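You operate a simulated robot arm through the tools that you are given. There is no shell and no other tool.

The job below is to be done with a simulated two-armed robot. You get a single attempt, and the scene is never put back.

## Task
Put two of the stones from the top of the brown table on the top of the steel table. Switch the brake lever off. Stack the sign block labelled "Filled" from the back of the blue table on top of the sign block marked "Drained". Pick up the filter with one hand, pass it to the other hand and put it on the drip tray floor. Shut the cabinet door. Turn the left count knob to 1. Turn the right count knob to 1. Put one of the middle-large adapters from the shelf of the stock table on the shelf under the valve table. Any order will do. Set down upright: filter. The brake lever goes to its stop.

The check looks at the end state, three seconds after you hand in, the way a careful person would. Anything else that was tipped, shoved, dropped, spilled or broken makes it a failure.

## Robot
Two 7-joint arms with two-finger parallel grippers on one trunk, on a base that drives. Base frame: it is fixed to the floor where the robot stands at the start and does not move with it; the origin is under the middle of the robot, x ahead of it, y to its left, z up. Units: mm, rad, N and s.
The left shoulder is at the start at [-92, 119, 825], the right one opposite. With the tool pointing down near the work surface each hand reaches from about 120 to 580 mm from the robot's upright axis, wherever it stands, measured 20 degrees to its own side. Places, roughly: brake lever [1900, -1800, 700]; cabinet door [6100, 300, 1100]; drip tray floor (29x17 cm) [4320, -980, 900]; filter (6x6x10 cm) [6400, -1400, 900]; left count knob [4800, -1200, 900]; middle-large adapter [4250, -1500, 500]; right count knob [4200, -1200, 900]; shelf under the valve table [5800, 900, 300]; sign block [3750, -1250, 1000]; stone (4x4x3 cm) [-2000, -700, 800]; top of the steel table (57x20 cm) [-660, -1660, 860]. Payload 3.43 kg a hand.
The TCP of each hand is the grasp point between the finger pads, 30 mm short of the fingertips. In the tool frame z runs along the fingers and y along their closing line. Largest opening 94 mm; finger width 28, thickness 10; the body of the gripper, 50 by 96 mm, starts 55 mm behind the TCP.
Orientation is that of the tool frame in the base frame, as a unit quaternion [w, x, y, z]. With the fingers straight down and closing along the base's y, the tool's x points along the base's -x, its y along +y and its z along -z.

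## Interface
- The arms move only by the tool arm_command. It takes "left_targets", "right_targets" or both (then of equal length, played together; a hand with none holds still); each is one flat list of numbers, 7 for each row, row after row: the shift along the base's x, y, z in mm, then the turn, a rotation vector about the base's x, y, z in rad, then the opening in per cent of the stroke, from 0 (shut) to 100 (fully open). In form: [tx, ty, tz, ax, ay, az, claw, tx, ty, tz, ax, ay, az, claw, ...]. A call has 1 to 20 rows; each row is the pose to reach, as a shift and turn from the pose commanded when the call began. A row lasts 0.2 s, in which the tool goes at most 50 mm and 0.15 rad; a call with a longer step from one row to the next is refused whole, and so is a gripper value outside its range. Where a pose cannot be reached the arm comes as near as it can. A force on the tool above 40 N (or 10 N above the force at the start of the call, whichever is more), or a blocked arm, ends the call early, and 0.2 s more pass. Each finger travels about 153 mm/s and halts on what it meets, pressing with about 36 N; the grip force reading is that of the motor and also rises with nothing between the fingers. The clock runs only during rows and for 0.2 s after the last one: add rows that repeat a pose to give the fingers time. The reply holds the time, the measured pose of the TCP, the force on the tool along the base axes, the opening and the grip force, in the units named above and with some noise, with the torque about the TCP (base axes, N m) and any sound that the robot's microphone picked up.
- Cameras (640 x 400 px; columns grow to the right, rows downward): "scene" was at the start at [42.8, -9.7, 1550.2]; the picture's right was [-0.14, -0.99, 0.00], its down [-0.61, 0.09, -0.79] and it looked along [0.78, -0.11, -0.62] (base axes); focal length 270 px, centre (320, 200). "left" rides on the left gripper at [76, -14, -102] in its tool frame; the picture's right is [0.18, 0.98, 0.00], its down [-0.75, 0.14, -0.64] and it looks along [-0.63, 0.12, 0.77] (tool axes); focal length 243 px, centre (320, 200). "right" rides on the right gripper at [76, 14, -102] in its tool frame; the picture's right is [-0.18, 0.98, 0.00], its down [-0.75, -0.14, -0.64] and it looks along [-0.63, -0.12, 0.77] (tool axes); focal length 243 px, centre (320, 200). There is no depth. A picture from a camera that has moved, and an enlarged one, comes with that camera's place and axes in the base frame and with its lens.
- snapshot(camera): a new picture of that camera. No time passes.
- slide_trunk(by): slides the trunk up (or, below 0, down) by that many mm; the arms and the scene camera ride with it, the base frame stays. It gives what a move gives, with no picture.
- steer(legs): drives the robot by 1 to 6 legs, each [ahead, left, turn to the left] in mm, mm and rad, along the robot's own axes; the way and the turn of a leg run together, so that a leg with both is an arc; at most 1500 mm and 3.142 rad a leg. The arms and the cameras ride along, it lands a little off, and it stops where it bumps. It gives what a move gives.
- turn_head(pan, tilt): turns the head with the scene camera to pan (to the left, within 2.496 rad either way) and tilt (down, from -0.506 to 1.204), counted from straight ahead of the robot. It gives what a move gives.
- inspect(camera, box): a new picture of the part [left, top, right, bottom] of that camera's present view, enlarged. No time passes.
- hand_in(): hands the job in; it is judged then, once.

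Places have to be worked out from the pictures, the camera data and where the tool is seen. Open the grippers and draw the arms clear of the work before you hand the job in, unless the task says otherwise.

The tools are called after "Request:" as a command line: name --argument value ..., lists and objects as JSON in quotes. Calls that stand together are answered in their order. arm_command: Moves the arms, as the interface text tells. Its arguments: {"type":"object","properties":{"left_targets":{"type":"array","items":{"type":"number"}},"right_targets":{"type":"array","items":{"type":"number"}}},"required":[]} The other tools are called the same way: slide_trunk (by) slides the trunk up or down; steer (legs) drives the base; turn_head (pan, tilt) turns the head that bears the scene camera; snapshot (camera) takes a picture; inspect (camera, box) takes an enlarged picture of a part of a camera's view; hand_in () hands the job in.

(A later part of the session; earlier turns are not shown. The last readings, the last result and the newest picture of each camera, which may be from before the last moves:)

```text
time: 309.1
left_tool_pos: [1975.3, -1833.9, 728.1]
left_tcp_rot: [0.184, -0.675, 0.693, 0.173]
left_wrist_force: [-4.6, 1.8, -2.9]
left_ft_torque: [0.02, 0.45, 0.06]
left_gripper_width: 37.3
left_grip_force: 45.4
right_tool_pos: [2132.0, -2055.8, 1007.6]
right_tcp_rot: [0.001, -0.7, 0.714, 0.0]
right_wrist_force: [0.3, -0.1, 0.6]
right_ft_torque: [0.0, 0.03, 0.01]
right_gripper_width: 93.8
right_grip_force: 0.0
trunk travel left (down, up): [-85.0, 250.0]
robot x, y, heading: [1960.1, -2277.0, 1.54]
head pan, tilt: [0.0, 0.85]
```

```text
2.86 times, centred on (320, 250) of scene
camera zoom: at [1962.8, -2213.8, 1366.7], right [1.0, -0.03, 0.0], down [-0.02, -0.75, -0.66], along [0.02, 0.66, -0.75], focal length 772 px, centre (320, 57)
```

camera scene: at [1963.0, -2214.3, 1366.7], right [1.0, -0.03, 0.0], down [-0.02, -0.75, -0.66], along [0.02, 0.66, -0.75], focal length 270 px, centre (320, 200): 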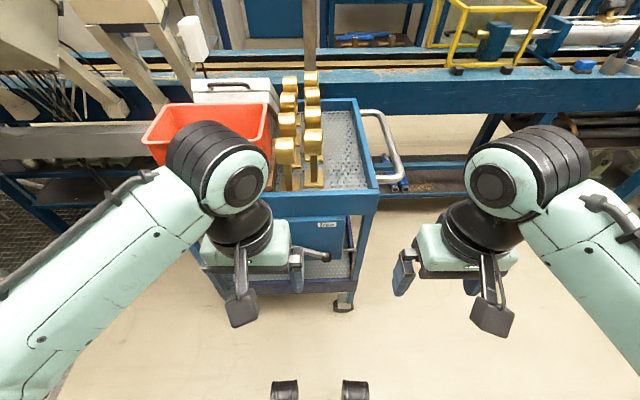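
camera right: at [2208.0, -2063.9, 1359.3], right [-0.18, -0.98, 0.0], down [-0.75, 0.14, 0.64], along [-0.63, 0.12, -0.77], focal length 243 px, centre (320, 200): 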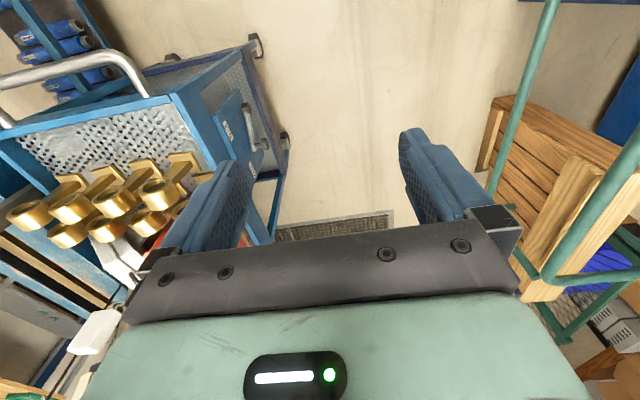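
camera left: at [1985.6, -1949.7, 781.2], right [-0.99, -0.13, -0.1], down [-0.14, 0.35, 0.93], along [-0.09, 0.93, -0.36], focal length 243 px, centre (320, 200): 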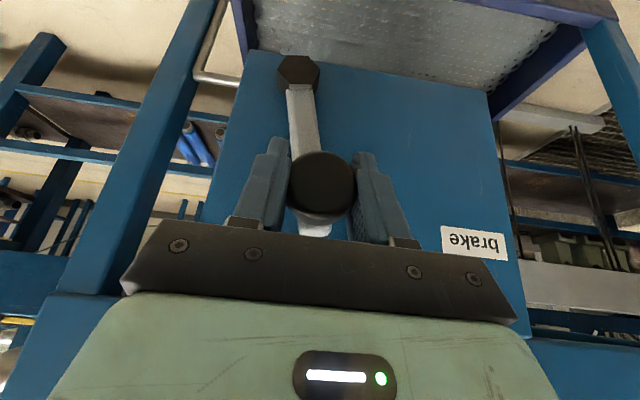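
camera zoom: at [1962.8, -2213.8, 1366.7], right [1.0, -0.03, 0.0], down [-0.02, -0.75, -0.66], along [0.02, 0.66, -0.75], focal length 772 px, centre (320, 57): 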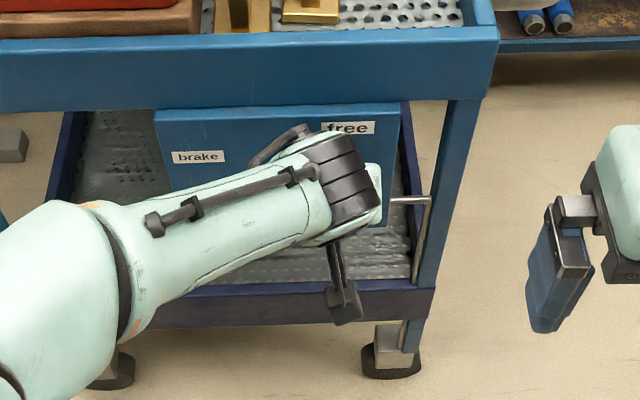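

The lever is nearly vertical, but the scene view suggests the cart crept ~8 mm in +x. Before pushing to the stop I bring the right hand (closed) beside the cart's right leg to hold it in place.

Request:
arm_command --right_targets '[10, 15, -40, 0, 0, 0, 60, 20, 30, -80, 0, 0, 0, 20, 30, 50, -120, 0, 0, 0, 0, 40, 75, -160, 0, 0, 0, 0, 50, 105, -195, 0, 0, 0, 0, 58, 135, -225, 0, 0, 0, 0, 60, 160, -250, 0, 0, 0, 0]'

Request:
snapshot --camera "right"

Request:
snapshot --camera "scene"

```text
time: 310.7
left_tool_pos: [1975.3, -1833.5, 728.7]
left_tcp_rot: [0.185, -0.674, 0.693, 0.173]
left_wrist_force: [1.1, 5.7, 2.4]
left_ft_torque: [-0.36, -0.21, 0.0]
left_gripper_width: 37.0
left_grip_force: 45.3
right_tool_pos: [2193.3, -1896.0, 756.5]
right_tcp_rot: [0.0, -0.7, 0.715, 0.002]
right_wrist_force: [-0.4, 0.1, 0.1]
right_ft_torque: [0.02, 0.04, -0.02]
right_gripper_width: 0.4
right_grip_force: 32.4
trunk travel left (down, up): [-85.0, 250.0]
robot x, y, heading: [1959.2, -2275.9, 1.542]
head pan, tilt: [0.0, 0.85]
```

```text
taken
camera right: at [2176.9, -1971.9, 857.7], right [-0.98, 0.2, 0.0], down [0.16, 0.75, 0.64], along [0.13, 0.63, -0.76], focal length 243 px, centre (320, 200)
```

right: 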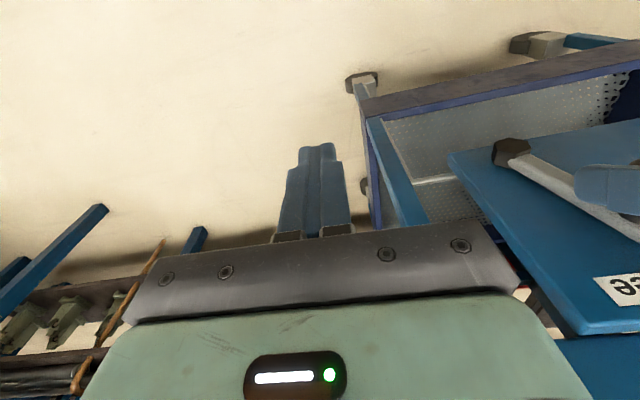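

```text
taken
camera scene: at [1963.1, -2213.8, 1366.7], right [1.0, -0.03, 0.0], down [-0.02, -0.75, -0.66], along [0.02, 0.66, -0.75], focal length 270 px, centre (320, 200)
```

scene: 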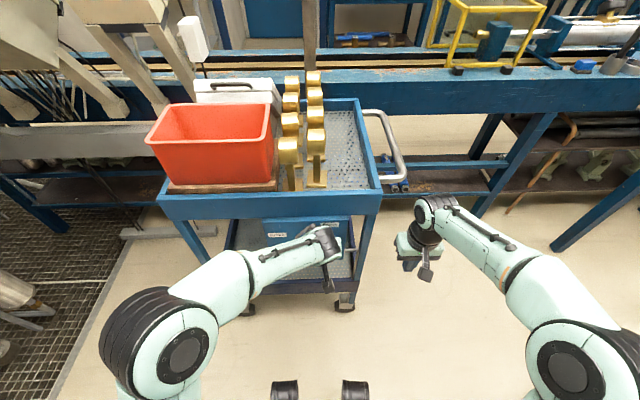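

I place the closed right fingers beside the leg, then approach it slowly in −x until light contact.

Request:
arm_command --right_targets '[0, 35, -20, 0, 0, 0, 0, 0, 70, -40, 0, 0, 0, 0, 0, 100, -50, 0, 0, 0, 0, -20, 100, -50, 0, 0, 0, 0, -35, 100, -50, 0, 0, 0, 0]'

Request:
snapshot --camera "right"

Request:
inspect --camera "scene" --box '[240, 180, 400, 320]'

```text
time: 311.9
left_tool_pos: [1974.5, -1835.2, 728.7]
left_tcp_rot: [0.182, -0.675, 0.693, 0.175]
left_wrist_force: [-9.2, -2.3, 16.1]
left_ft_torque: [-0.28, 0.79, 0.2]
left_gripper_width: 36.9
left_grip_force: 45.3
right_tool_pos: [2169.5, -1796.3, 705.0]
right_tcp_rot: [0.004, -0.695, 0.719, -0.001]
right_wrist_force: [38.4, 5.5, 0.1]
right_ft_torque: [-0.64, 4.0, -1.22]
right_gripper_width: 0.1
right_grip_force: 32.8
trunk travel left (down, up): [-85.0, 250.0]
robot x, y, heading: [1959.9, -2276.2, 1.541]
head pan, tilt: [0.0, 0.85]
```

```text
taken
camera right: at [2151.2, -1873.2, 806.7], right [-0.98, 0.22, -0.01], down [0.16, 0.75, 0.65], along [0.15, 0.63, -0.76], focal length 243 px, centre (320, 200)
```

right: 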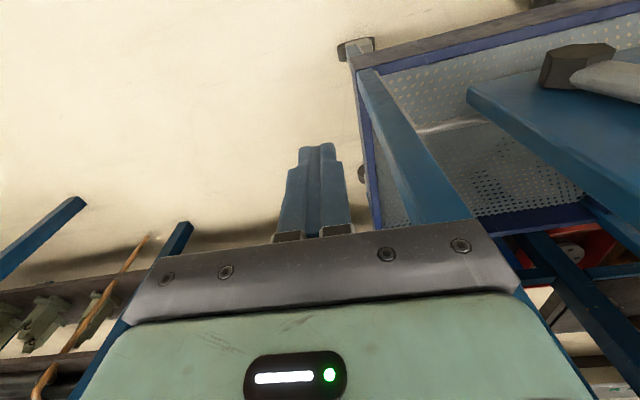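

```text
2.86 times, centred on (320, 250) of scene
camera zoom: at [1966.8, -2214.9, 1366.9], right [1.0, -0.03, 0.0], down [-0.02, -0.75, -0.66], along [0.02, 0.66, -0.75], focal length 772 px, centre (320, 57)
```

zoom: 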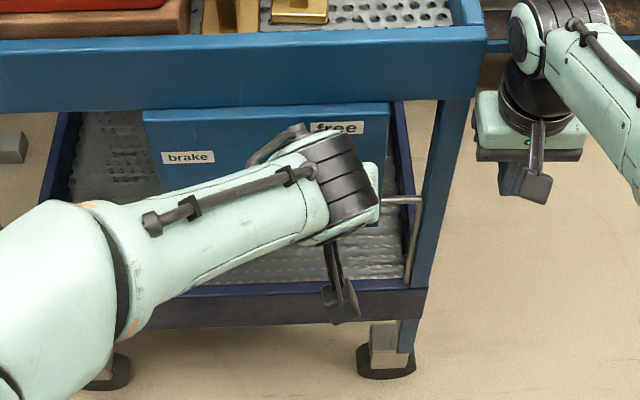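

The gripper body touched the leg and pushed the cart back about to its original spot (38 N). I ease the right hand's pressure while moving the lever further with the left.

Request:
arm_command --left_targets '[0, 0, 0, 0, 0, 0, 20, 4, 0, 1, 0, 0, 0, 20, 8, 0, 1.5, 0, 0, 0, 20, 12, 0, 2, 0, 0, 0, 20]' --right_targets '[6, 0, 0, 0, 0, 0, 0, 6, 0, 0, 0, 0, 0, 0, 6, 0, 0, 0, 0, 0, 0, 6, 0, 0, 0, 0, 0, 0]'

Request:
inspect --camera "scene" --box '[240, 180, 400, 320]'

Request:
snapshot --camera "left"

```text
time: 312.9
left_tool_pos: [1989.2, -1834.5, 729.3]
left_tcp_rot: [0.182, -0.674, 0.694, 0.175]
left_wrist_force: [-2.8, 16.8, -6.1]
left_ft_torque: [0.1, 0.52, -0.26]
left_gripper_width: 37.1
left_grip_force: 45.2
right_tool_pos: [2170.1, -1797.7, 704.2]
right_tcp_rot: [-0.001, -0.698, 0.716, -0.001]
right_wrist_force: [29.2, -9.8, 3.2]
right_ft_torque: [1.08, 3.17, -0.22]
right_gripper_width: 0.1
right_grip_force: 32.8
trunk travel left (down, up): [-85.0, 250.0]
robot x, y, heading: [1960.6, -2278.1, 1.552]
head pan, tilt: [0.0, 0.85]
```

```text
2.86 times, centred on (320, 250) of scene
camera zoom: at [1966.1, -2213.3, 1366.6], right [1.0, -0.03, 0.0], down [-0.02, -0.75, -0.66], along [0.02, 0.66, -0.75], focal length 772 px, centre (320, 57)
```

zoom: 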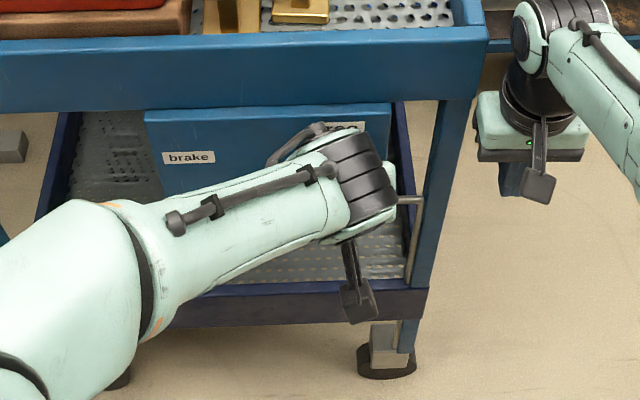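

```text
taken
camera left: at [1999.1, -1949.4, 782.8], right [-0.99, -0.13, -0.09], down [-0.13, 0.35, 0.93], along [-0.09, 0.93, -0.36], focal length 243 px, centre (320, 200)
```

left: 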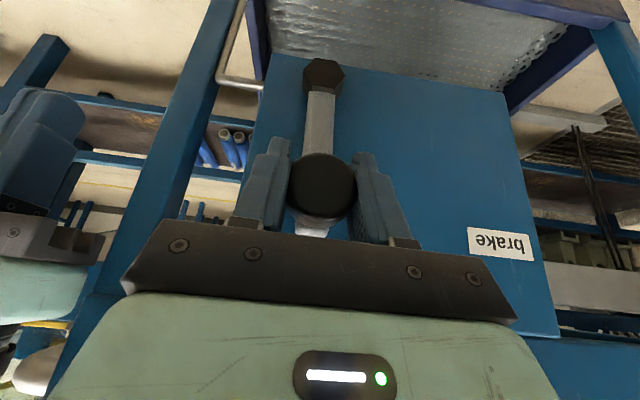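

The cart is at its original place and the lever is vertical but shows no stop yet (3 N). I continue a bit further in +x, watching the force.

Request:
arm_command --left_targets '[5, 0, 0, 0, 0, 0, 20, 10, 0, -0.5, 0, 0, 0, 20, 15, 0, -1, 0, 0, 0, 20]'

Request:
snapshot --camera "left"

Request:
inspect --camera "scene" --box '[240, 180, 400, 320]'

```text
time: 313.6
left_tool_pos: [1992.7, -1834.6, 730.1]
left_tcp_rot: [0.177, -0.68, 0.689, 0.178]
left_wrist_force: [-2.5, -3.6, 2.1]
left_ft_torque: [0.16, -0.23, 0.03]
left_gripper_width: 37.1
left_grip_force: 44.4
right_tool_pos: [2169.0, -1795.7, 704.0]
right_tcp_rot: [0.004, -0.696, 0.718, -0.001]
right_wrist_force: [2.5, -0.7, 0.8]
right_ft_torque: [0.13, 0.27, -0.03]
right_gripper_width: 0.0
right_grip_force: 33.0
trunk travel left (down, up): [-85.0, 250.0]
robot x, y, heading: [1958.9, -2278.0, 1.545]
head pan, tilt: [0.0, 0.85]
stopped in row 3 (left hand): the force on the tool passed its limit at 44 N (the readings are from after the stop); the commanded pose is now the measured one
```

```text
taken
camera left: at [2005.4, -1949.1, 783.3], right [-0.99, -0.15, -0.09], down [-0.13, 0.35, 0.93], along [-0.11, 0.93, -0.36], focal length 243 px, centre (320, 200)
```

left: 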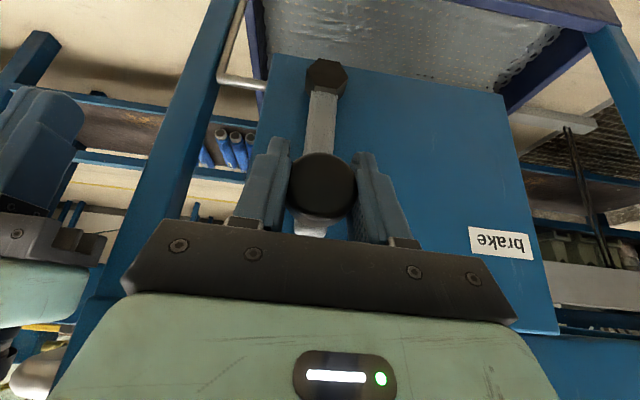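

```text
2.86 times, centred on (320, 250) of scene
camera zoom: at [1962.5, -2215.3, 1366.8], right [1.0, -0.02, 0.0], down [-0.02, -0.75, -0.66], along [0.02, 0.66, -0.75], focal length 772 px, centre (320, 57)
```

zoom: 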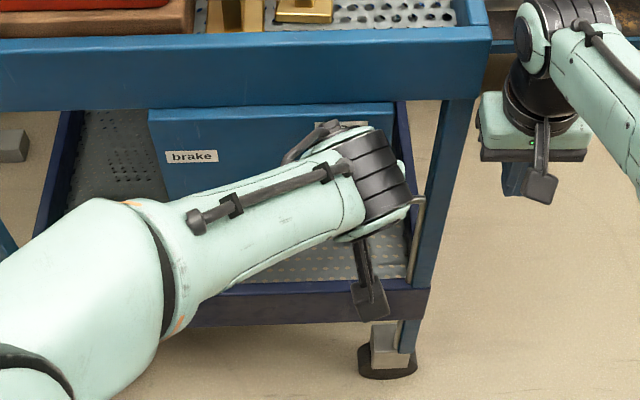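

The force rose to 44 N: the lever is at its stop at "free", and the cart is back at its original place. I open the left gripper, retract both hands.

Request:
arm_command --left_targets '[0, 0, 0, 0, 0, 0, 60, 0, 0, 0, 0, 0, 0, 100, 0, -10, 0, 0, 0, 0, 100, 0, -45, 0, 0, 0, 0, 100, 0, -85, 5, 0, 0, 0, 100]' --right_targets '[15, 0, 0, 0, 0, 0, 0, 35, 0, 0, 0, 0, 0, 0, 45, -40, 0, 0, 0, 0, 0, 45, -85, 20, 0, 0, 0, 0, 45, -130, 40, 0, 0, 0, 0]'

Request:
inspect --camera "scene" --box '[240, 180, 400, 320]'

Request:
snapshot --camera "left"

```text
time: 314.8
left_tool_pos: [1991.9, -1918.1, 735.6]
left_tcp_rot: [0.178, -0.679, 0.69, 0.177]
left_wrist_force: [0.1, -0.3, 0.1]
left_ft_torque: [0.03, 0.0, -0.02]
left_gripper_width: 93.9
left_grip_force: 0.0
right_tool_pos: [2215.9, -1927.6, 742.4]
right_tcp_rot: [0.004, -0.696, 0.718, -0.001]
right_wrist_force: [0.5, -0.1, 0.1]
right_ft_torque: [0.0, 0.02, -0.04]
right_gripper_width: 0.0
right_grip_force: 32.9
trunk travel left (down, up): [-85.0, 250.0]
robot x, y, heading: [1965.4, -2280.1, 1.548]
head pan, tilt: [0.0, 0.85]
```

```text
2.86 times, centred on (320, 250) of scene
camera zoom: at [1962.5, -2215.6, 1366.8], right [1.0, -0.02, 0.0], down [-0.02, -0.75, -0.66], along [0.02, 0.66, -0.75], focal length 772 px, centre (320, 57)
```

zoom: 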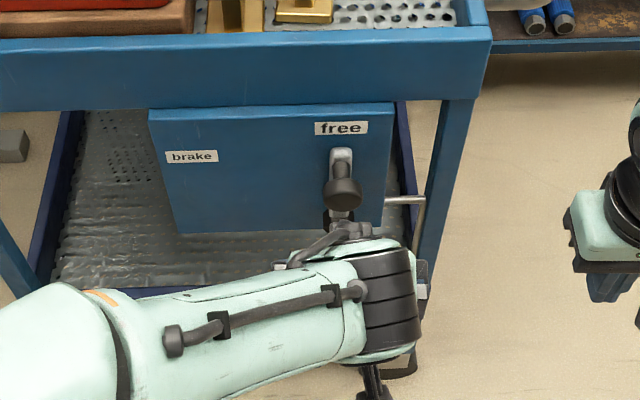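

```text
taken
camera left: at [2004.9, -2033.7, 788.0], right [-0.99, -0.15, -0.09], down [-0.13, 0.35, 0.93], along [-0.11, 0.93, -0.36], focal length 243 px, centre (320, 200)
```

left: 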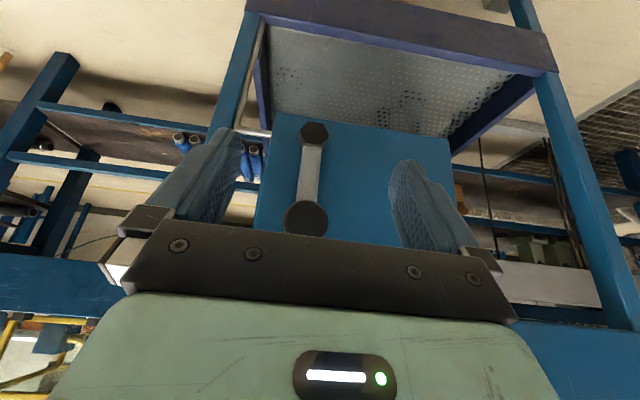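

The lever stands under "free" at its stop and the cart is in place. I un-tilt and raise the arms, raise the trunk, and drive back toward the stock table's rear.

Request:
arm_command --left_targets '[-25, -25, 30, -0.13, 0.004, 0, 100, -50, -45, 65, -0.26, 0.007, 0, 100, -75, -65, 100, -0.39, 0.011, 0, 100, -100, -85, 135, -0.52, 0.015, 0, 100, -110, -105, 170, -0.52, 0.015, 0, 100, -110, -125, 210, -0.52, 0.015, 0, 100, -110, -125, 255, -0.52, 0.015, 0, 100]' --right_targets '[0, -25, 40, 0, 0, 0, 30, -15, -50, 75, 0, 0, 0, 60, -30, -75, 110, 0, 0, 0, 100, -45, -95, 145, 0, 0, 0, 100, -60, -110, 180, 0, 0, 0, 100, -70, -120, 220, 0, 0, 0, 100, -80, -130, 255, 0, 0, 0, 100]'

Request:
steer --legs '[[-30, -100, 0.03], [0, -1250, 0], [0, -1250, 0]]'

Request:
turn_head --pan 0.1 --tilt 0.8

Request:
snapshot --camera "scene"

```text
time: 316.4
left_tool_pos: [1880.2, -2040.4, 989.7]
left_tcp_rot: [-0.009, -0.701, 0.713, -0.002]
left_wrist_force: [-0.3, 0.3, -0.2]
left_ft_torque: [0.0, 0.02, 0.01]
left_gripper_width: 93.9
left_grip_force: 0.0
right_tool_pos: [2135.1, -2057.2, 1002.1]
right_tcp_rot: [0.002, -0.696, 0.718, -0.001]
right_wrist_force: [0.4, -0.2, -0.2]
right_ft_torque: [-0.02, 0.01, -0.01]
right_gripper_width: 94.0
right_grip_force: 0.1
trunk travel left (down, up): [-85.0, 250.0]
robot x, y, heading: [1957.6, -2275.5, 1.543]
head pan, tilt: [0.0, 0.85]
```

```text
time: 339.6
left_tool_pos: [4474.2, -2017.5, 989.5]
left_tcp_rot: [0.008, 0.717, -0.697, 0.001]
left_wrist_force: [0.9, -0.2, -0.1]
left_ft_torque: [0.0, -0.02, 0.03]
left_gripper_width: 93.6
left_grip_force: 0.0
right_tool_pos: [4731.0, -2021.2, 1001.3]
right_tcp_rot: [-0.003, 0.712, -0.702, 0.001]
right_wrist_force: [-0.2, 0.1, 0.7]
right_ft_torque: [-0.01, 0.01, -0.02]
right_gripper_width: 93.9
right_grip_force: 0.0
trunk travel left (down, up): [-85.0, 250.0]
robot x, y, heading: [4566.0, -2248.1, 1.592]
head pan, tilt: [0.0, 0.85]
```

```text
time: 340.3
left_tool_pos: [4475.3, -2017.4, 989.1]
left_tcp_rot: [0.009, 0.717, -0.697, 0.001]
left_wrist_force: [-0.2, 0.5, -0.8]
left_ft_torque: [-0.02, 0.01, 0.02]
left_gripper_width: 93.8
left_grip_force: 0.0
right_tool_pos: [4731.4, -2020.0, 1001.2]
right_tcp_rot: [-0.003, 0.712, -0.702, 0.001]
right_wrist_force: [0.4, -1.1, -0.5]
right_ft_torque: [0.01, 0.01, 0.01]
right_gripper_width: 93.8
right_grip_force: 0.1
trunk travel left (down, up): [-85.0, 250.0]
robot x, y, heading: [4561.4, -2250.1, 1.589]
head pan, tilt: [0.099, 0.799]
```

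```text
taken
camera scene: at [4557.6, -2185.3, 1370.7], right [0.99, 0.12, 0.0], down [0.09, -0.71, -0.7], along [-0.08, 0.69, -0.72], focal length 270 px, centre (320, 200)
```

scene: 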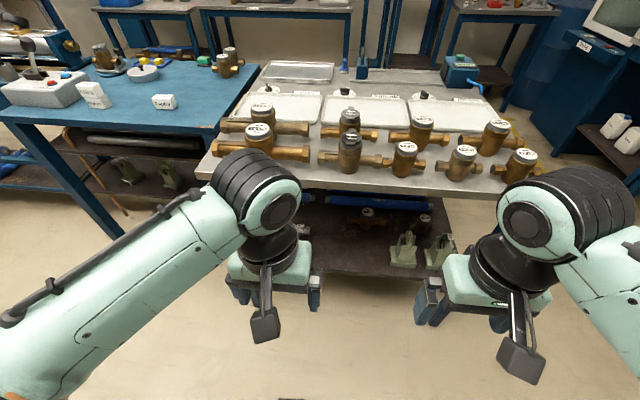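

The sign stack is fine in the background. I lower the trunk fully and approach the stock table's rear near the adapters.

Request:
slide_trunk --by -85

Request:
steer --legs '[[220, 60, -0.02]]'

Request:
turn_head --pan 0.15 --tilt 0.85

Request:
snapshot --camera "scene"

Request:
snapshot --camera "left"

```text
time: 341.5
left_tool_pos: [4475.3, -2017.9, 904.0]
left_tcp_rot: [0.007, 0.716, -0.698, 0.001]
left_wrist_force: [-0.8, -0.1, -0.1]
left_ft_torque: [0.02, 0.03, 0.03]
left_gripper_width: 94.2
left_grip_force: 0.1
right_tool_pos: [4729.9, -2021.7, 916.2]
right_tcp_rot: [-0.003, 0.711, -0.703, 0.0]
right_wrist_force: [-0.3, 0.3, 0.3]
right_ft_torque: [0.05, 0.01, 0.02]
right_gripper_width: 93.9
right_grip_force: 0.1
trunk travel left (down, up): [0.0, 335.0]
robot x, y, heading: [4566.8, -2250.1, 1.59]
head pan, tilt: [0.099, 0.799]
```

```text
time: 343.2
left_tool_pos: [4415.2, -1798.5, 902.4]
left_tcp_rot: [0.008, 0.71, -0.704, 0.001]
left_wrist_force: [0.1, -0.4, -0.6]
left_ft_torque: [-0.03, -0.02, 0.01]
left_gripper_width: 94.1
left_grip_force: 0.2
right_tool_pos: [4671.7, -1806.2, 917.4]
right_tcp_rot: [0.002, -0.705, 0.709, -0.001]
right_wrist_force: [-0.4, 0.5, -0.4]
right_ft_torque: [-0.02, 0.02, -0.02]
right_gripper_width: 94.3
right_grip_force: 0.0
trunk travel left (down, up): [0.0, 335.0]
robot x, y, heading: [4500.3, -2033.2, 1.572]
head pan, tilt: [0.099, 0.799]
```

```text
time: 343.9
left_tool_pos: [4415.9, -1798.4, 904.1]
left_tcp_rot: [0.008, 0.71, -0.704, 0.001]
left_wrist_force: [-0.3, 0.5, 0.0]
left_ft_torque: [0.01, -0.02, 0.01]
left_gripper_width: 93.6
left_grip_force: 0.1
right_tool_pos: [4671.3, -1807.1, 915.8]
right_tcp_rot: [0.003, -0.705, 0.709, -0.001]
right_wrist_force: [0.3, 0.0, -0.5]
right_ft_torque: [0.03, 0.02, 0.05]
right_gripper_width: 94.0
right_grip_force: 0.1
trunk travel left (down, up): [0.0, 335.0]
robot x, y, heading: [4502.9, -2032.2, 1.572]
head pan, tilt: [0.15, 0.85]
```

```text
taken
camera scene: at [4491.4, -1946.9, 1284.5], right [0.99, 0.15, 0.0], down [0.11, -0.74, -0.66], along [-0.1, 0.65, -0.75], focal length 270 px, centre (320, 200)
```

scene: 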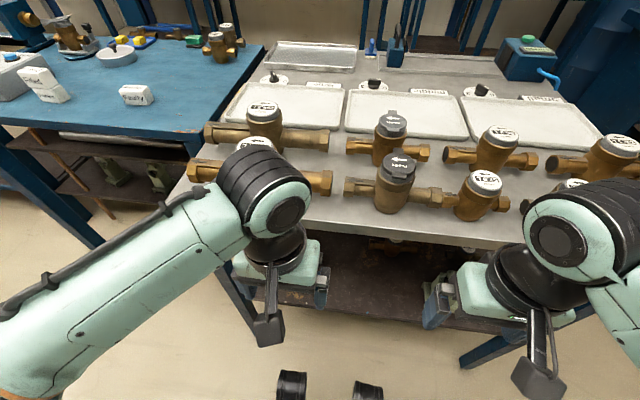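

```text
taken
camera left: at [4431.6, -1871.5, 1007.4], right [-0.98, -0.19, 0.01], down [-0.14, 0.76, 0.63], along [-0.13, 0.62, -0.77], focal length 243 px, centre (320, 200)
```

left: 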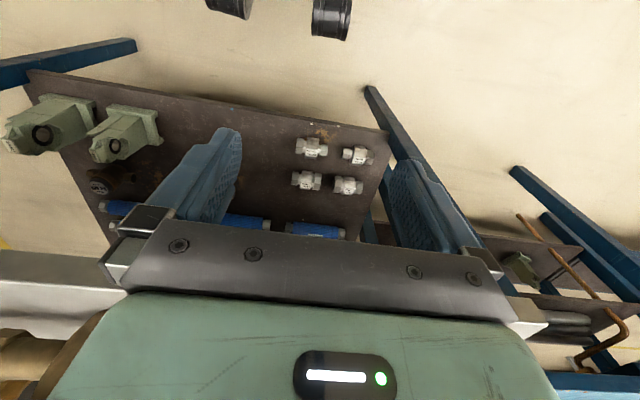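

Request:
inspect --camera "left" --box '[270, 120, 400, 215]'

```text
4.21 times, centred on (335, 168) of left
camera zoom: at [4431.6, -1871.5, 1007.4], right [-0.98, -0.19, 0.01], down [-0.14, 0.76, 0.63], along [-0.13, 0.62, -0.77], focal length 1022 px, centre (257, 337)
```

zoom: 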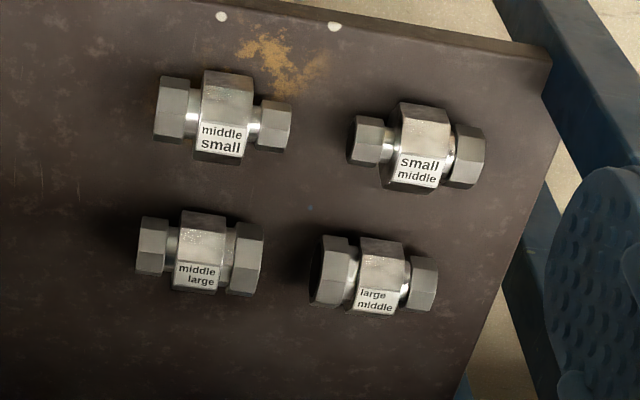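

I can read the labels: the two farther ones are "middle large". The nearer-to-me one of them is at ≈(4388,-1489,445). I lower the left hand outside the table with a 20° forward tilt.

Request:
arm_command --left_targets '[-3, -5, -43, 0.044, 0, 0, 100, -6, -8, -86, 0.088, 0, 0, 100, -9, -10, -129, 0.131, 0, 0, 100, -12, -10, -172, 0.175, 0, 0, 100, -15, -10, -215, 0.219, 0, 0, 100, -19, -10, -258, 0.263, 0, 0, 100, -23, -10, -301, 0.306, 0, 0, 100, -27, -10, -340, 0.35, 0, 0, 100]'

Request:
snapshot --camera "scene"

Request:
snapshot --camera "left"

```text
time: 345.6
left_tool_pos: [4395.3, -1790.8, 564.2]
left_tcp_rot: [-0.113, 0.701, -0.693, -0.12]
left_wrist_force: [0.4, -0.7, 0.2]
left_ft_torque: [0.01, 0.02, 0.0]
left_gripper_width: 94.2
left_grip_force: 0.0
left hand out of reach, approached as far as the arm can: row 8
right_tool_pos: [4672.1, -1806.1, 915.2]
right_tcp_rot: [0.002, -0.706, 0.709, -0.001]
right_wrist_force: [-0.1, -0.3, 0.5]
right_ft_torque: [-0.02, 0.03, -0.01]
right_gripper_width: 94.0
right_grip_force: 0.0
trunk travel left (down, up): [0.0, 335.0]
robot x, y, heading: [4503.1, -2033.3, 1.575]
head pan, tilt: [0.15, 0.85]
```

```text
taken
camera scene: at [4491.4, -1946.7, 1284.5], right [0.99, 0.15, 0.0], down [0.11, -0.74, -0.66], along [-0.1, 0.65, -0.75], focal length 270 px, centre (320, 200)
```

scene: 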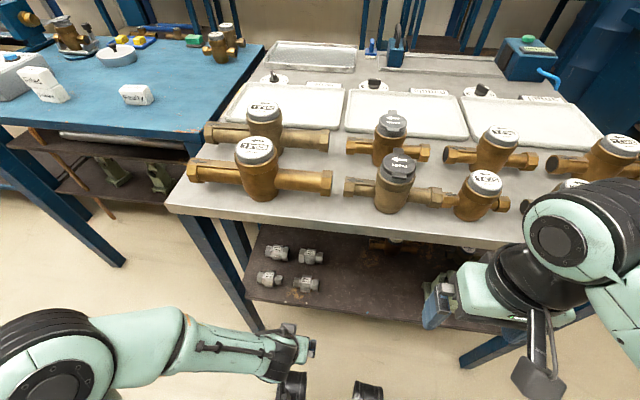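

```text
taken
camera left: at [4410.5, -1894.3, 636.6], right [-0.98, -0.18, -0.05], down [-0.14, 0.5, 0.85], along [-0.13, 0.84, -0.52], focal length 243 px, centre (320, 200)
```

left: 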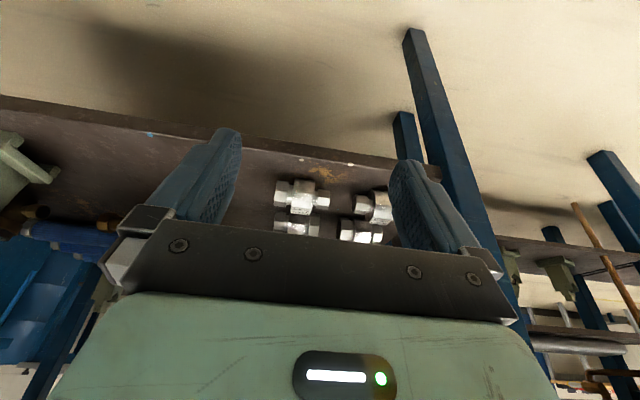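

Request:
inspect --camera "scene" --box '[240, 225, 350, 300]'

Request:
inspect --camera "left" --box '[250, 160, 410, 260]'

```text
5.33 times, centred on (295, 262) of scene
camera zoom: at [4491.4, -1946.7, 1284.5], right [0.99, 0.15, 0.0], down [0.11, -0.74, -0.66], along [-0.1, 0.65, -0.75], focal length 1441 px, centre (453, -133)
```

zoom: 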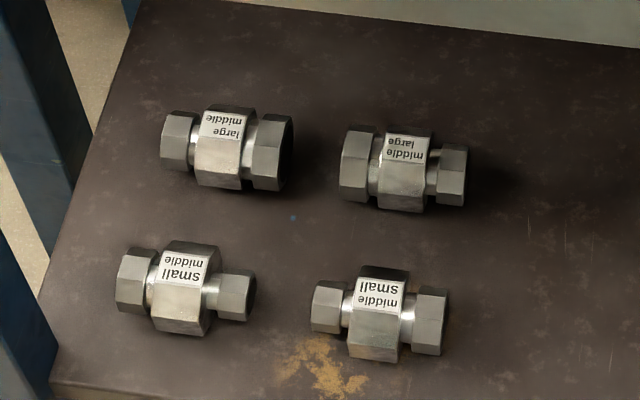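

```text
4.00 times, centred on (330, 210) of left
camera zoom: at [4410.5, -1894.3, 636.6], right [-0.98, -0.18, -0.05], down [-0.14, 0.5, 0.85], along [-0.13, 0.84, -0.52], focal length 970 px, centre (280, 160)
```

zoom: 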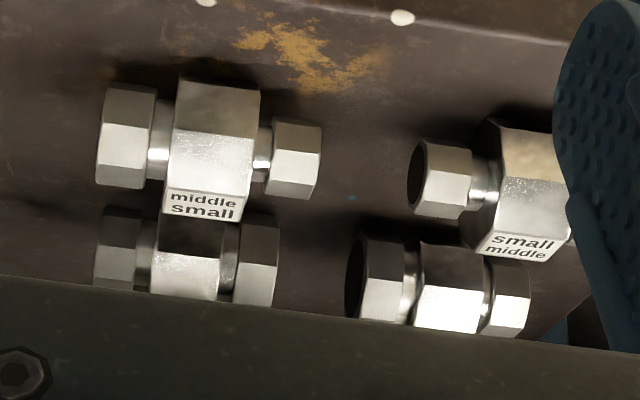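

A1's centre is ≈(4387,-1484,442), axis along x, 85 mm long. I advance 70 mm with the left hand low in front of the shelf opening.

Request:
steer --legs '[[70, 0, 0]]'

Request:
arm_command --left_targets '[-2, 25, -8, 0, 0, 0, 100, -4, 55, -16, 0, 0, 0, 100, -6, 85, -24, 0, 0, 0, 100, -8, 115, -30, 0, 0, 0, 100]'

Request:
snapshot --camera "left"

Request:
snapshot --camera "scene"

```text
time: 346.7
left_tool_pos: [4394.3, -1718.6, 565.0]
left_tcp_rot: [-0.115, 0.701, -0.693, -0.121]
left_wrist_force: [-0.2, 0.8, 0.3]
left_ft_torque: [0.02, 0.04, -0.04]
left_gripper_width: 94.1
left_grip_force: 0.1
right_tool_pos: [4670.8, -1734.3, 915.7]
right_tcp_rot: [0.003, -0.705, 0.709, -0.001]
right_wrist_force: [0.0, 0.3, -0.4]
right_ft_torque: [0.01, -0.01, 0.01]
right_gripper_width: 93.9
right_grip_force: 0.1
trunk travel left (down, up): [0.0, 335.0]
robot x, y, heading: [4502.3, -1961.0, 1.574]
head pan, tilt: [0.15, 0.85]
```

```text
time: 347.7
left_tool_pos: [4384.1, -1602.0, 535.0]
left_tcp_rot: [-0.113, 0.701, -0.693, -0.121]
left_wrist_force: [-0.1, 0.4, 0.1]
left_ft_torque: [-0.01, 0.01, 0.01]
left_gripper_width: 93.9
left_grip_force: 0.1
right_tool_pos: [4671.4, -1734.9, 916.7]
right_tcp_rot: [0.003, -0.705, 0.709, -0.001]
right_wrist_force: [-0.3, -0.3, -0.2]
right_ft_torque: [0.01, -0.01, -0.01]
right_gripper_width: 94.0
right_grip_force: 0.0
trunk travel left (down, up): [0.0, 335.0]
robot x, y, heading: [4502.3, -1960.1, 1.572]
head pan, tilt: [0.15, 0.85]
```

```text
taken
camera left: at [4400.6, -1705.5, 607.2], right [-0.98, -0.19, -0.05], down [-0.14, 0.5, 0.85], along [-0.13, 0.85, -0.52], focal length 243 px, centre (320, 200)
```

left: 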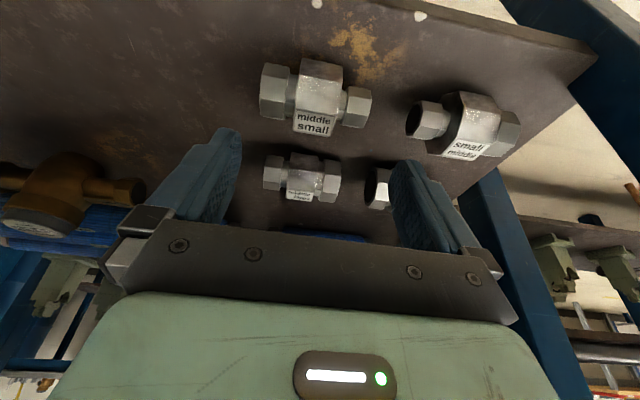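

```text
taken
camera scene: at [4491.2, -1874.9, 1284.5], right [0.99, 0.15, 0.0], down [0.11, -0.74, -0.66], along [-0.1, 0.65, -0.75], focal length 270 px, centre (320, 200)
```

scene: 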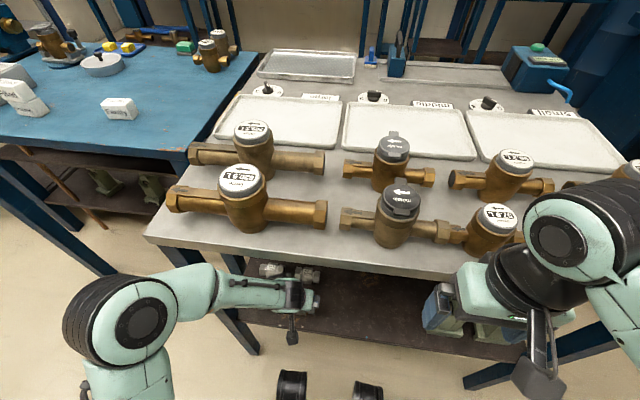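

The arm configuration is good, low and outside. I move forward over the nearer adapters to above A1.

Request:
arm_command --left_targets '[1, 30, -5, 0, 0, 0, 100, 2, 60, -10, 0, 0, 0, 100, 3, 90, -15, 0, 0, 0, 100, 3, 112, -15, 0, 0, 0, 100]'

Request:
snapshot --camera "left"

```text
time: 348.9
left_tool_pos: [4390.2, -1524.2, 529.9]
left_tcp_rot: [-0.117, 0.699, -0.695, -0.125]
left_wrist_force: [0.8, 0.5, -0.5]
left_ft_torque: [0.0, 0.01, -0.03]
left_gripper_width: 93.7
left_grip_force: 0.0
right_tool_pos: [4671.2, -1765.7, 919.4]
right_tcp_rot: [-0.008, 0.707, -0.707, -0.005]
right_wrist_force: [-0.1, -0.2, 0.4]
right_ft_torque: [0.01, 0.01, -0.03]
right_gripper_width: 93.9
right_grip_force: 0.1
trunk travel left (down, up): [0.0, 335.0]
robot x, y, heading: [4498.8, -1976.8, 1.581]
head pan, tilt: [0.15, 0.85]
stopped in row 4 (left hand): the arm was blocked; the commanded pose is now the measured one
```

```text
taken
camera left: at [4405.3, -1627.9, 600.5], right [-0.98, -0.18, -0.05], down [-0.14, 0.49, 0.86], along [-0.13, 0.85, -0.51], focal length 243 px, centre (320, 200)
```

left: 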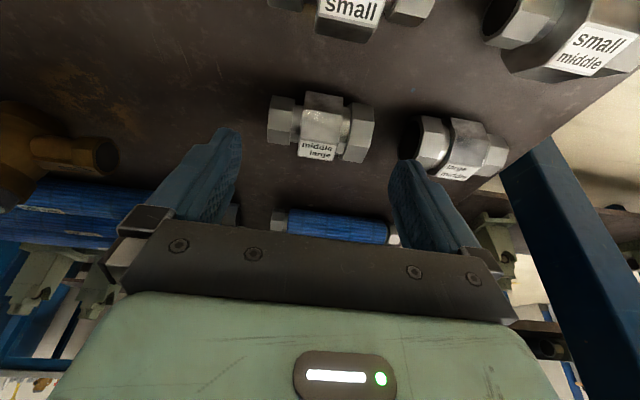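

The left forearm bumped the table's corner leg (elbow out to the left). I'll use the right hand instead, whose elbow goes to the open side. First I withdraw the left hand straight back.

Request:
arm_command --left_targets '[-2, -35, 3, 0, 0, 0, 100, -3, -70, 6, 0, 0, 0, 100, -3, -105, 10, 0, 0, 0, 100, -3, -140, 15, 0, 0, 0, 100, -3, -175, 20, 0, 0, 0, 100, -3, -210, 30, 0, 0, 0, 100]'

Request:
arm_command --left_targets '[0, -10, 40, -0.044, 0, 0, 100, 0, -15, 83, -0.088, 0, 0, 100, 3, -15, 126, -0.131, 0, 0, 100, 6, -15, 169, -0.175, 0, 0, 100, 9, -15, 212, -0.219, 0, 0, 100, 12, -15, 255, -0.263, 0, 0, 100, 15, -15, 298, -0.306, 0, 0, 100, 18, -15, 340, -0.366, 0, 0, 100]'

Request:
turn_head --pan 0.3 --tilt 0.8

Request:
snapshot --camera "scene"

```text
time: 350.3
left_tool_pos: [4388.5, -1718.6, 548.1]
left_tcp_rot: [-0.111, 0.701, -0.694, -0.119]
left_wrist_force: [0.1, 0.1, -0.5]
left_ft_torque: [0.01, -0.04, -0.03]
left_gripper_width: 94.2
left_grip_force: 0.1
right_tool_pos: [4671.8, -1747.9, 916.2]
right_tcp_rot: [0.002, -0.706, 0.708, -0.001]
right_wrist_force: [-0.2, 0.1, 0.2]
right_ft_torque: [0.01, -0.02, 0.02]
right_gripper_width: 93.9
right_grip_force: 0.0
trunk travel left (down, up): [0.0, 335.0]
robot x, y, heading: [4501.4, -1973.9, 1.577]
head pan, tilt: [0.15, 0.85]
```

```text
time: 352.1
left_tool_pos: [4403.9, -1733.7, 892.5]
left_tcp_rot: [0.02, 0.708, -0.706, 0.01]
left_wrist_force: [0.0, 1.0, 0.3]
left_ft_torque: [-0.03, 0.0, 0.03]
left_gripper_width: 94.2
left_grip_force: 0.0
right_tool_pos: [4671.5, -1748.5, 916.2]
right_tcp_rot: [0.003, -0.706, 0.708, -0.001]
right_wrist_force: [0.7, 0.4, 0.0]
right_ft_torque: [0.03, -0.02, 0.03]
right_gripper_width: 93.9
right_grip_force: 0.0
trunk travel left (down, up): [0.0, 335.0]
robot x, y, heading: [4499.5, -1974.9, 1.572]
head pan, tilt: [0.15, 0.85]
```

```text
time: 352.8
left_tool_pos: [4404.5, -1734.3, 892.3]
left_tcp_rot: [0.018, 0.709, -0.705, 0.009]
left_wrist_force: [-0.2, -0.2, -0.2]
left_ft_torque: [0.0, -0.02, 0.01]
left_gripper_width: 93.9
left_grip_force: 0.0
right_tool_pos: [4670.5, -1749.0, 916.0]
right_tcp_rot: [0.002, -0.706, 0.708, -0.001]
right_wrist_force: [0.4, 0.5, -0.2]
right_ft_torque: [0.0, 0.01, 0.0]
right_gripper_width: 93.7
right_grip_force: 0.1
trunk travel left (down, up): [0.0, 335.0]
robot x, y, heading: [4499.9, -1975.2, 1.58]
head pan, tilt: [0.3, 0.799]
```

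```text
taken
camera scene: at [4479.3, -1890.1, 1288.5], right [0.95, 0.3, 0.0], down [0.21, -0.68, -0.7], along [-0.21, 0.67, -0.72], focal length 270 px, centre (320, 200)
```

scene: 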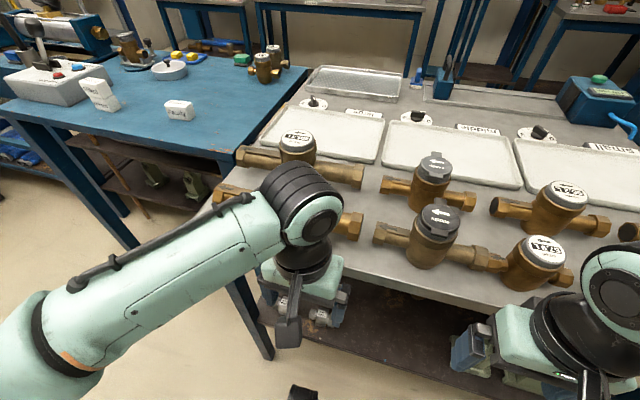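

Everything on the table is still in place. I strafe 225 mm left so the right hand lines up with A1.

Request:
steer --legs '[[0, 225, 0]]'

Request:
arm_command --right_targets '[-5, -5, -43, 0.044, 0, 0, 100, -10, -8, -86, 0.088, 0, 0, 100, -16, -8, -129, 0.131, 0, 0, 100, -22, -8, -172, 0.175, 0, 0, 100, -28, -8, -215, 0.219, 0, 0, 100, -34, -8, -258, 0.263, 0, 0, 100, -40, -8, -301, 0.306, 0, 0, 100, -46, -8, -344, 0.35, 0, 0, 100]'

Request:
snapshot --camera "right"

Request:
turn_head --pan -0.2 --tilt 0.85

Request:
snapshot --camera "scene"

```text
time: 355.4
left_tool_pos: [4179.2, -1734.8, 891.8]
left_tcp_rot: [0.019, 0.709, -0.705, 0.01]
left_wrist_force: [0.2, 0.5, 0.6]
left_ft_torque: [0.03, 0.0, 0.05]
left_gripper_width: 94.1
left_grip_force: 0.1
right_tool_pos: [4446.8, -1750.3, 914.8]
right_tcp_rot: [0.002, -0.707, 0.708, -0.001]
right_wrist_force: [-0.6, -0.2, 0.7]
right_ft_torque: [0.06, -0.03, 0.02]
right_gripper_width: 94.0
right_grip_force: 0.1
trunk travel left (down, up): [0.0, 335.0]
robot x, y, heading: [4276.5, -1976.4, 1.573]
head pan, tilt: [0.3, 0.799]
```

```text
time: 357.1
left_tool_pos: [4180.7, -1734.9, 891.1]
left_tcp_rot: [0.019, 0.709, -0.705, 0.011]
left_wrist_force: [0.4, 0.8, 0.2]
left_ft_torque: [0.0, 0.03, 0.03]
left_gripper_width: 94.1
left_grip_force: 0.1
right_tool_pos: [4390.7, -1728.8, 572.5]
right_tcp_rot: [0.124, -0.695, 0.697, 0.122]
right_wrist_force: [-0.5, 0.3, 0.5]
right_ft_torque: [-0.02, 0.02, 0.02]
right_gripper_width: 94.0
right_grip_force: 0.0
right hand out of reach, approached as far as the arm can: row 7, 8
trunk travel left (down, up): [0.0, 335.0]
robot x, y, heading: [4283.3, -1973.8, 1.577]
head pan, tilt: [0.3, 0.799]
```

```text
taken
camera right: at [4375.5, -1835.8, 642.7], right [-0.98, 0.18, 0.06], down [0.14, 0.49, 0.86], along [0.12, 0.85, -0.5], focal length 243 px, centre (320, 200)
```

right: 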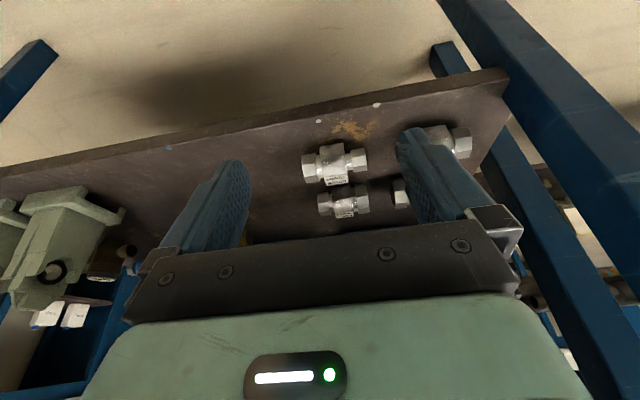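

```text
time: 358.1
left_tool_pos: [4179.6, -1734.9, 892.0]
left_tcp_rot: [0.019, 0.71, -0.704, 0.01]
left_wrist_force: [0.4, 0.2, -0.1]
left_ft_torque: [-0.03, -0.02, 0.03]
left_gripper_width: 94.2
left_grip_force: 0.0
right_tool_pos: [4390.9, -1728.6, 572.9]
right_tcp_rot: [0.126, -0.695, 0.697, 0.122]
right_wrist_force: [0.1, -1.0, 0.5]
right_ft_torque: [-0.02, 0.02, -0.01]
right_gripper_width: 94.0
right_grip_force: 0.1
trunk travel left (down, up): [0.0, 335.0]
robot x, y, heading: [4281.8, -1978.2, 1.572]
head pan, tilt: [-0.201, 0.85]
```

```text
taken
camera scene: at [4294.5, -1891.4, 1284.5], right [0.98, -0.19, 0.0], down [-0.15, -0.74, -0.66], along [0.13, 0.65, -0.75], focal length 270 px, centre (320, 200)
```

scene: 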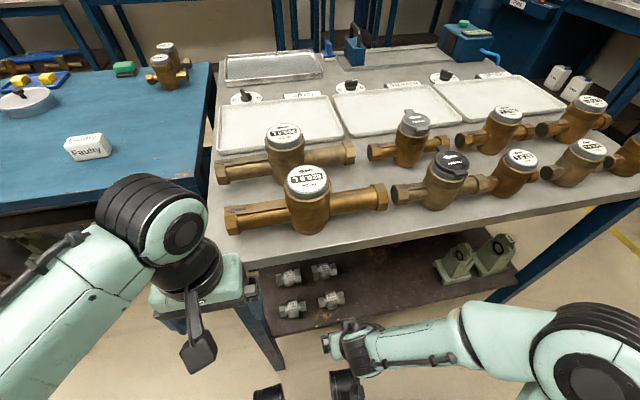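

The right arm's elbow is on the open side. I move the right hand forward over the nearer adapters toward A1.

Request:
arm_command --right_targets '[-1, 35, -8, 0, 0, 0, 100, -1, 70, -16, 0, 0, 0, 100, -2, 105, -24, 0, 0, 0, 100, -2, 140, -32, 0, 0, 0, 100, -3, 175, -40, 0, 0, 0, 100, -3, 210, -46, 0, 0, 0, 100, -3, 235, -48, 0, 0, 0, 100]'

Request:
snapshot --camera "right"

Request:
snapshot --camera "scene"

```text
time: 359.7
left_tool_pos: [4180.0, -1752.8, 895.2]
left_tcp_rot: [0.014, 0.708, -0.706, 0.005]
left_wrist_force: [0.3, -0.8, 0.3]
left_ft_torque: [0.0, 0.05, -0.02]
left_gripper_width: 94.0
left_grip_force: 0.0
right_tool_pos: [4393.5, -1508.4, 535.5]
right_tcp_rot: [0.131, -0.695, 0.695, 0.126]
right_wrist_force: [-0.8, -0.2, 0.9]
right_ft_torque: [0.01, -0.02, 0.02]
right_gripper_width: 93.7
right_grip_force: 0.0
trunk travel left (down, up): [0.0, 335.0]
robot x, y, heading: [4279.3, -1977.8, 1.572]
head pan, tilt: [-0.201, 0.85]
```

```text
taken
camera right: at [4377.5, -1615.9, 603.3], right [-0.98, 0.17, 0.06], down [0.14, 0.47, 0.87], along [0.12, 0.86, -0.49], focal length 243 px, centre (320, 200)
```

right: 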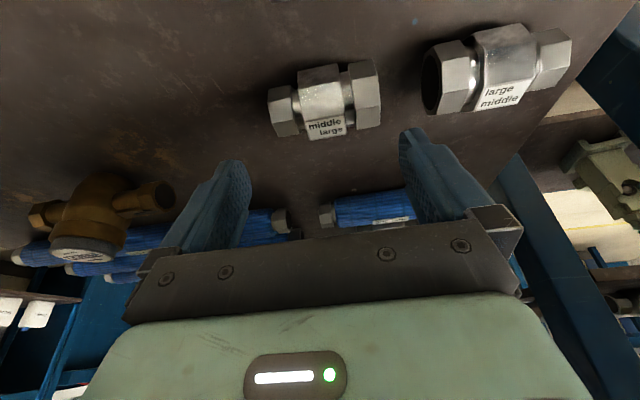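

```text
taken
camera scene: at [4294.6, -1916.0, 1285.8], right [0.98, -0.2, 0.0], down [-0.15, -0.72, -0.67], along [0.13, 0.66, -0.74], focal length 270 px, centre (320, 200)
```

scene: 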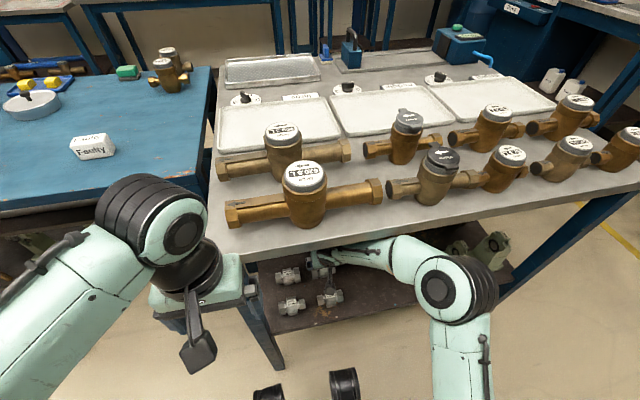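

The robot leans back slightly: the right elbow is touching the table edge. I back the robot off 85 mm (hand comes back with it), then extend the arm more straight.

Request:
steer --legs '[[-85, 0, 0]]'

Request:
arm_command --right_targets '[0, 20, 0, 0, 0, 0, 100, 0, 40, 0, 0, 0, 0, 100]'

Request:
snapshot --camera "scene"

```text
time: 360.8
left_tool_pos: [4179.6, -1819.0, 892.3]
left_tcp_rot: [0.018, 0.709, -0.705, 0.009]
left_wrist_force: [0.2, -0.4, 0.2]
left_ft_torque: [-0.01, 0.02, 0.01]
left_gripper_width: 94.3
left_grip_force: 0.0
right_tool_pos: [4392.6, -1578.6, 528.7]
right_tcp_rot: [0.126, -0.695, 0.697, 0.122]
right_wrist_force: [0.1, -0.1, -0.2]
right_ft_torque: [0.0, 0.06, 0.01]
right_gripper_width: 93.9
right_grip_force: 0.0
trunk travel left (down, up): [0.0, 335.0]
robot x, y, heading: [4277.8, -2055.2, 1.578]
head pan, tilt: [-0.201, 0.85]
```

```text
time: 361.4
left_tool_pos: [4180.0, -1818.3, 892.3]
left_tcp_rot: [0.019, 0.709, -0.705, 0.01]
left_wrist_force: [1.5, 0.1, 0.8]
left_ft_torque: [-0.01, 0.02, -0.01]
left_gripper_width: 94.0
left_grip_force: 0.1
right_tool_pos: [4389.4, -1536.8, 526.8]
right_tcp_rot: [0.126, -0.696, 0.697, 0.122]
right_wrist_force: [0.7, -0.7, -0.7]
right_ft_torque: [0.0, -0.02, 0.03]
right_gripper_width: 94.0
right_grip_force: 0.0
trunk travel left (down, up): [0.0, 335.0]
robot x, y, heading: [4281.2, -2058.9, 1.579]
head pan, tilt: [-0.201, 0.85]
```

```text
taken
camera scene: at [4294.9, -1975.1, 1284.5], right [0.98, -0.19, 0.0], down [-0.15, -0.74, -0.66], along [0.13, 0.65, -0.75], focal length 270 px, centre (320, 200)
```

scene: 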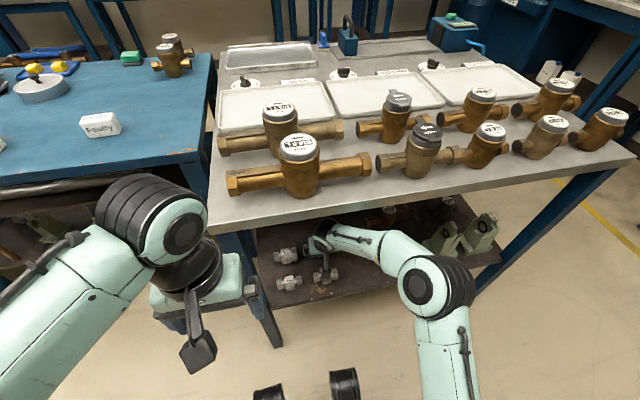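

The elbow is clear now. I extend the remaining ~50 mm to above A1.

Request:
arm_command --right_targets '[0, 20, -2, 0, 0, 0, 100, -1, 40, -4, 0, 0, 0, 100, -1, 50, -6, 0, 0, 0, 100]'

Request:
snapshot --camera "right"

Request:
snapshot --camera "scene"

```text
time: 362.2
left_tool_pos: [4179.3, -1819.8, 891.4]
left_tcp_rot: [0.02, 0.709, -0.705, 0.011]
left_wrist_force: [0.0, 0.0, -0.6]
left_ft_torque: [-0.02, -0.01, 0.01]
left_gripper_width: 94.1
left_grip_force: 0.1
right_tool_pos: [4391.9, -1486.0, 521.5]
right_tcp_rot: [0.125, -0.696, 0.697, 0.122]
right_wrist_force: [-0.9, -0.1, 0.6]
right_ft_torque: [0.01, -0.01, -0.02]
right_gripper_width: 93.9
right_grip_force: 0.1
trunk travel left (down, up): [0.0, 335.0]
robot x, y, heading: [4275.2, -2058.7, 1.582]
head pan, tilt: [-0.201, 0.85]
```

```text
taken
camera right: at [4375.9, -1592.8, 590.2], right [-0.98, 0.18, 0.06], down [0.14, 0.49, 0.86], along [0.12, 0.86, -0.5], focal length 243 px, centre (320, 200)
```

right: 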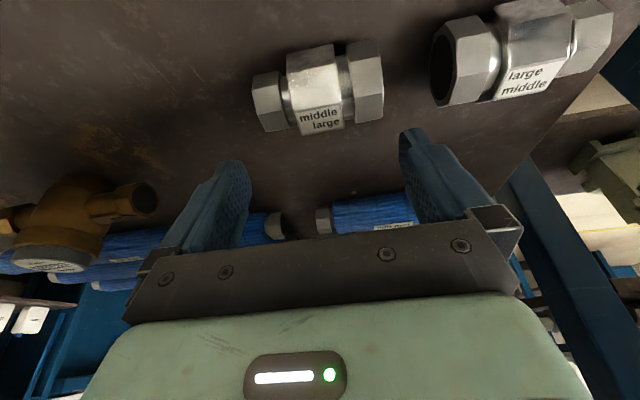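

```text
taken
camera scene: at [4295.0, -1975.2, 1284.5], right [0.98, -0.19, 0.0], down [-0.15, -0.74, -0.66], along [0.13, 0.65, -0.75], focal length 270 px, centre (320, 200)
```

scene: 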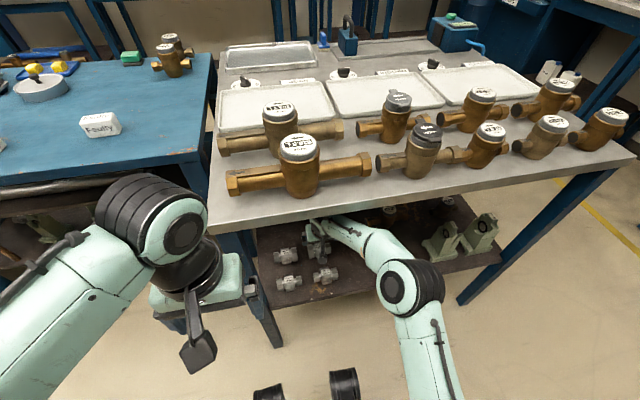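

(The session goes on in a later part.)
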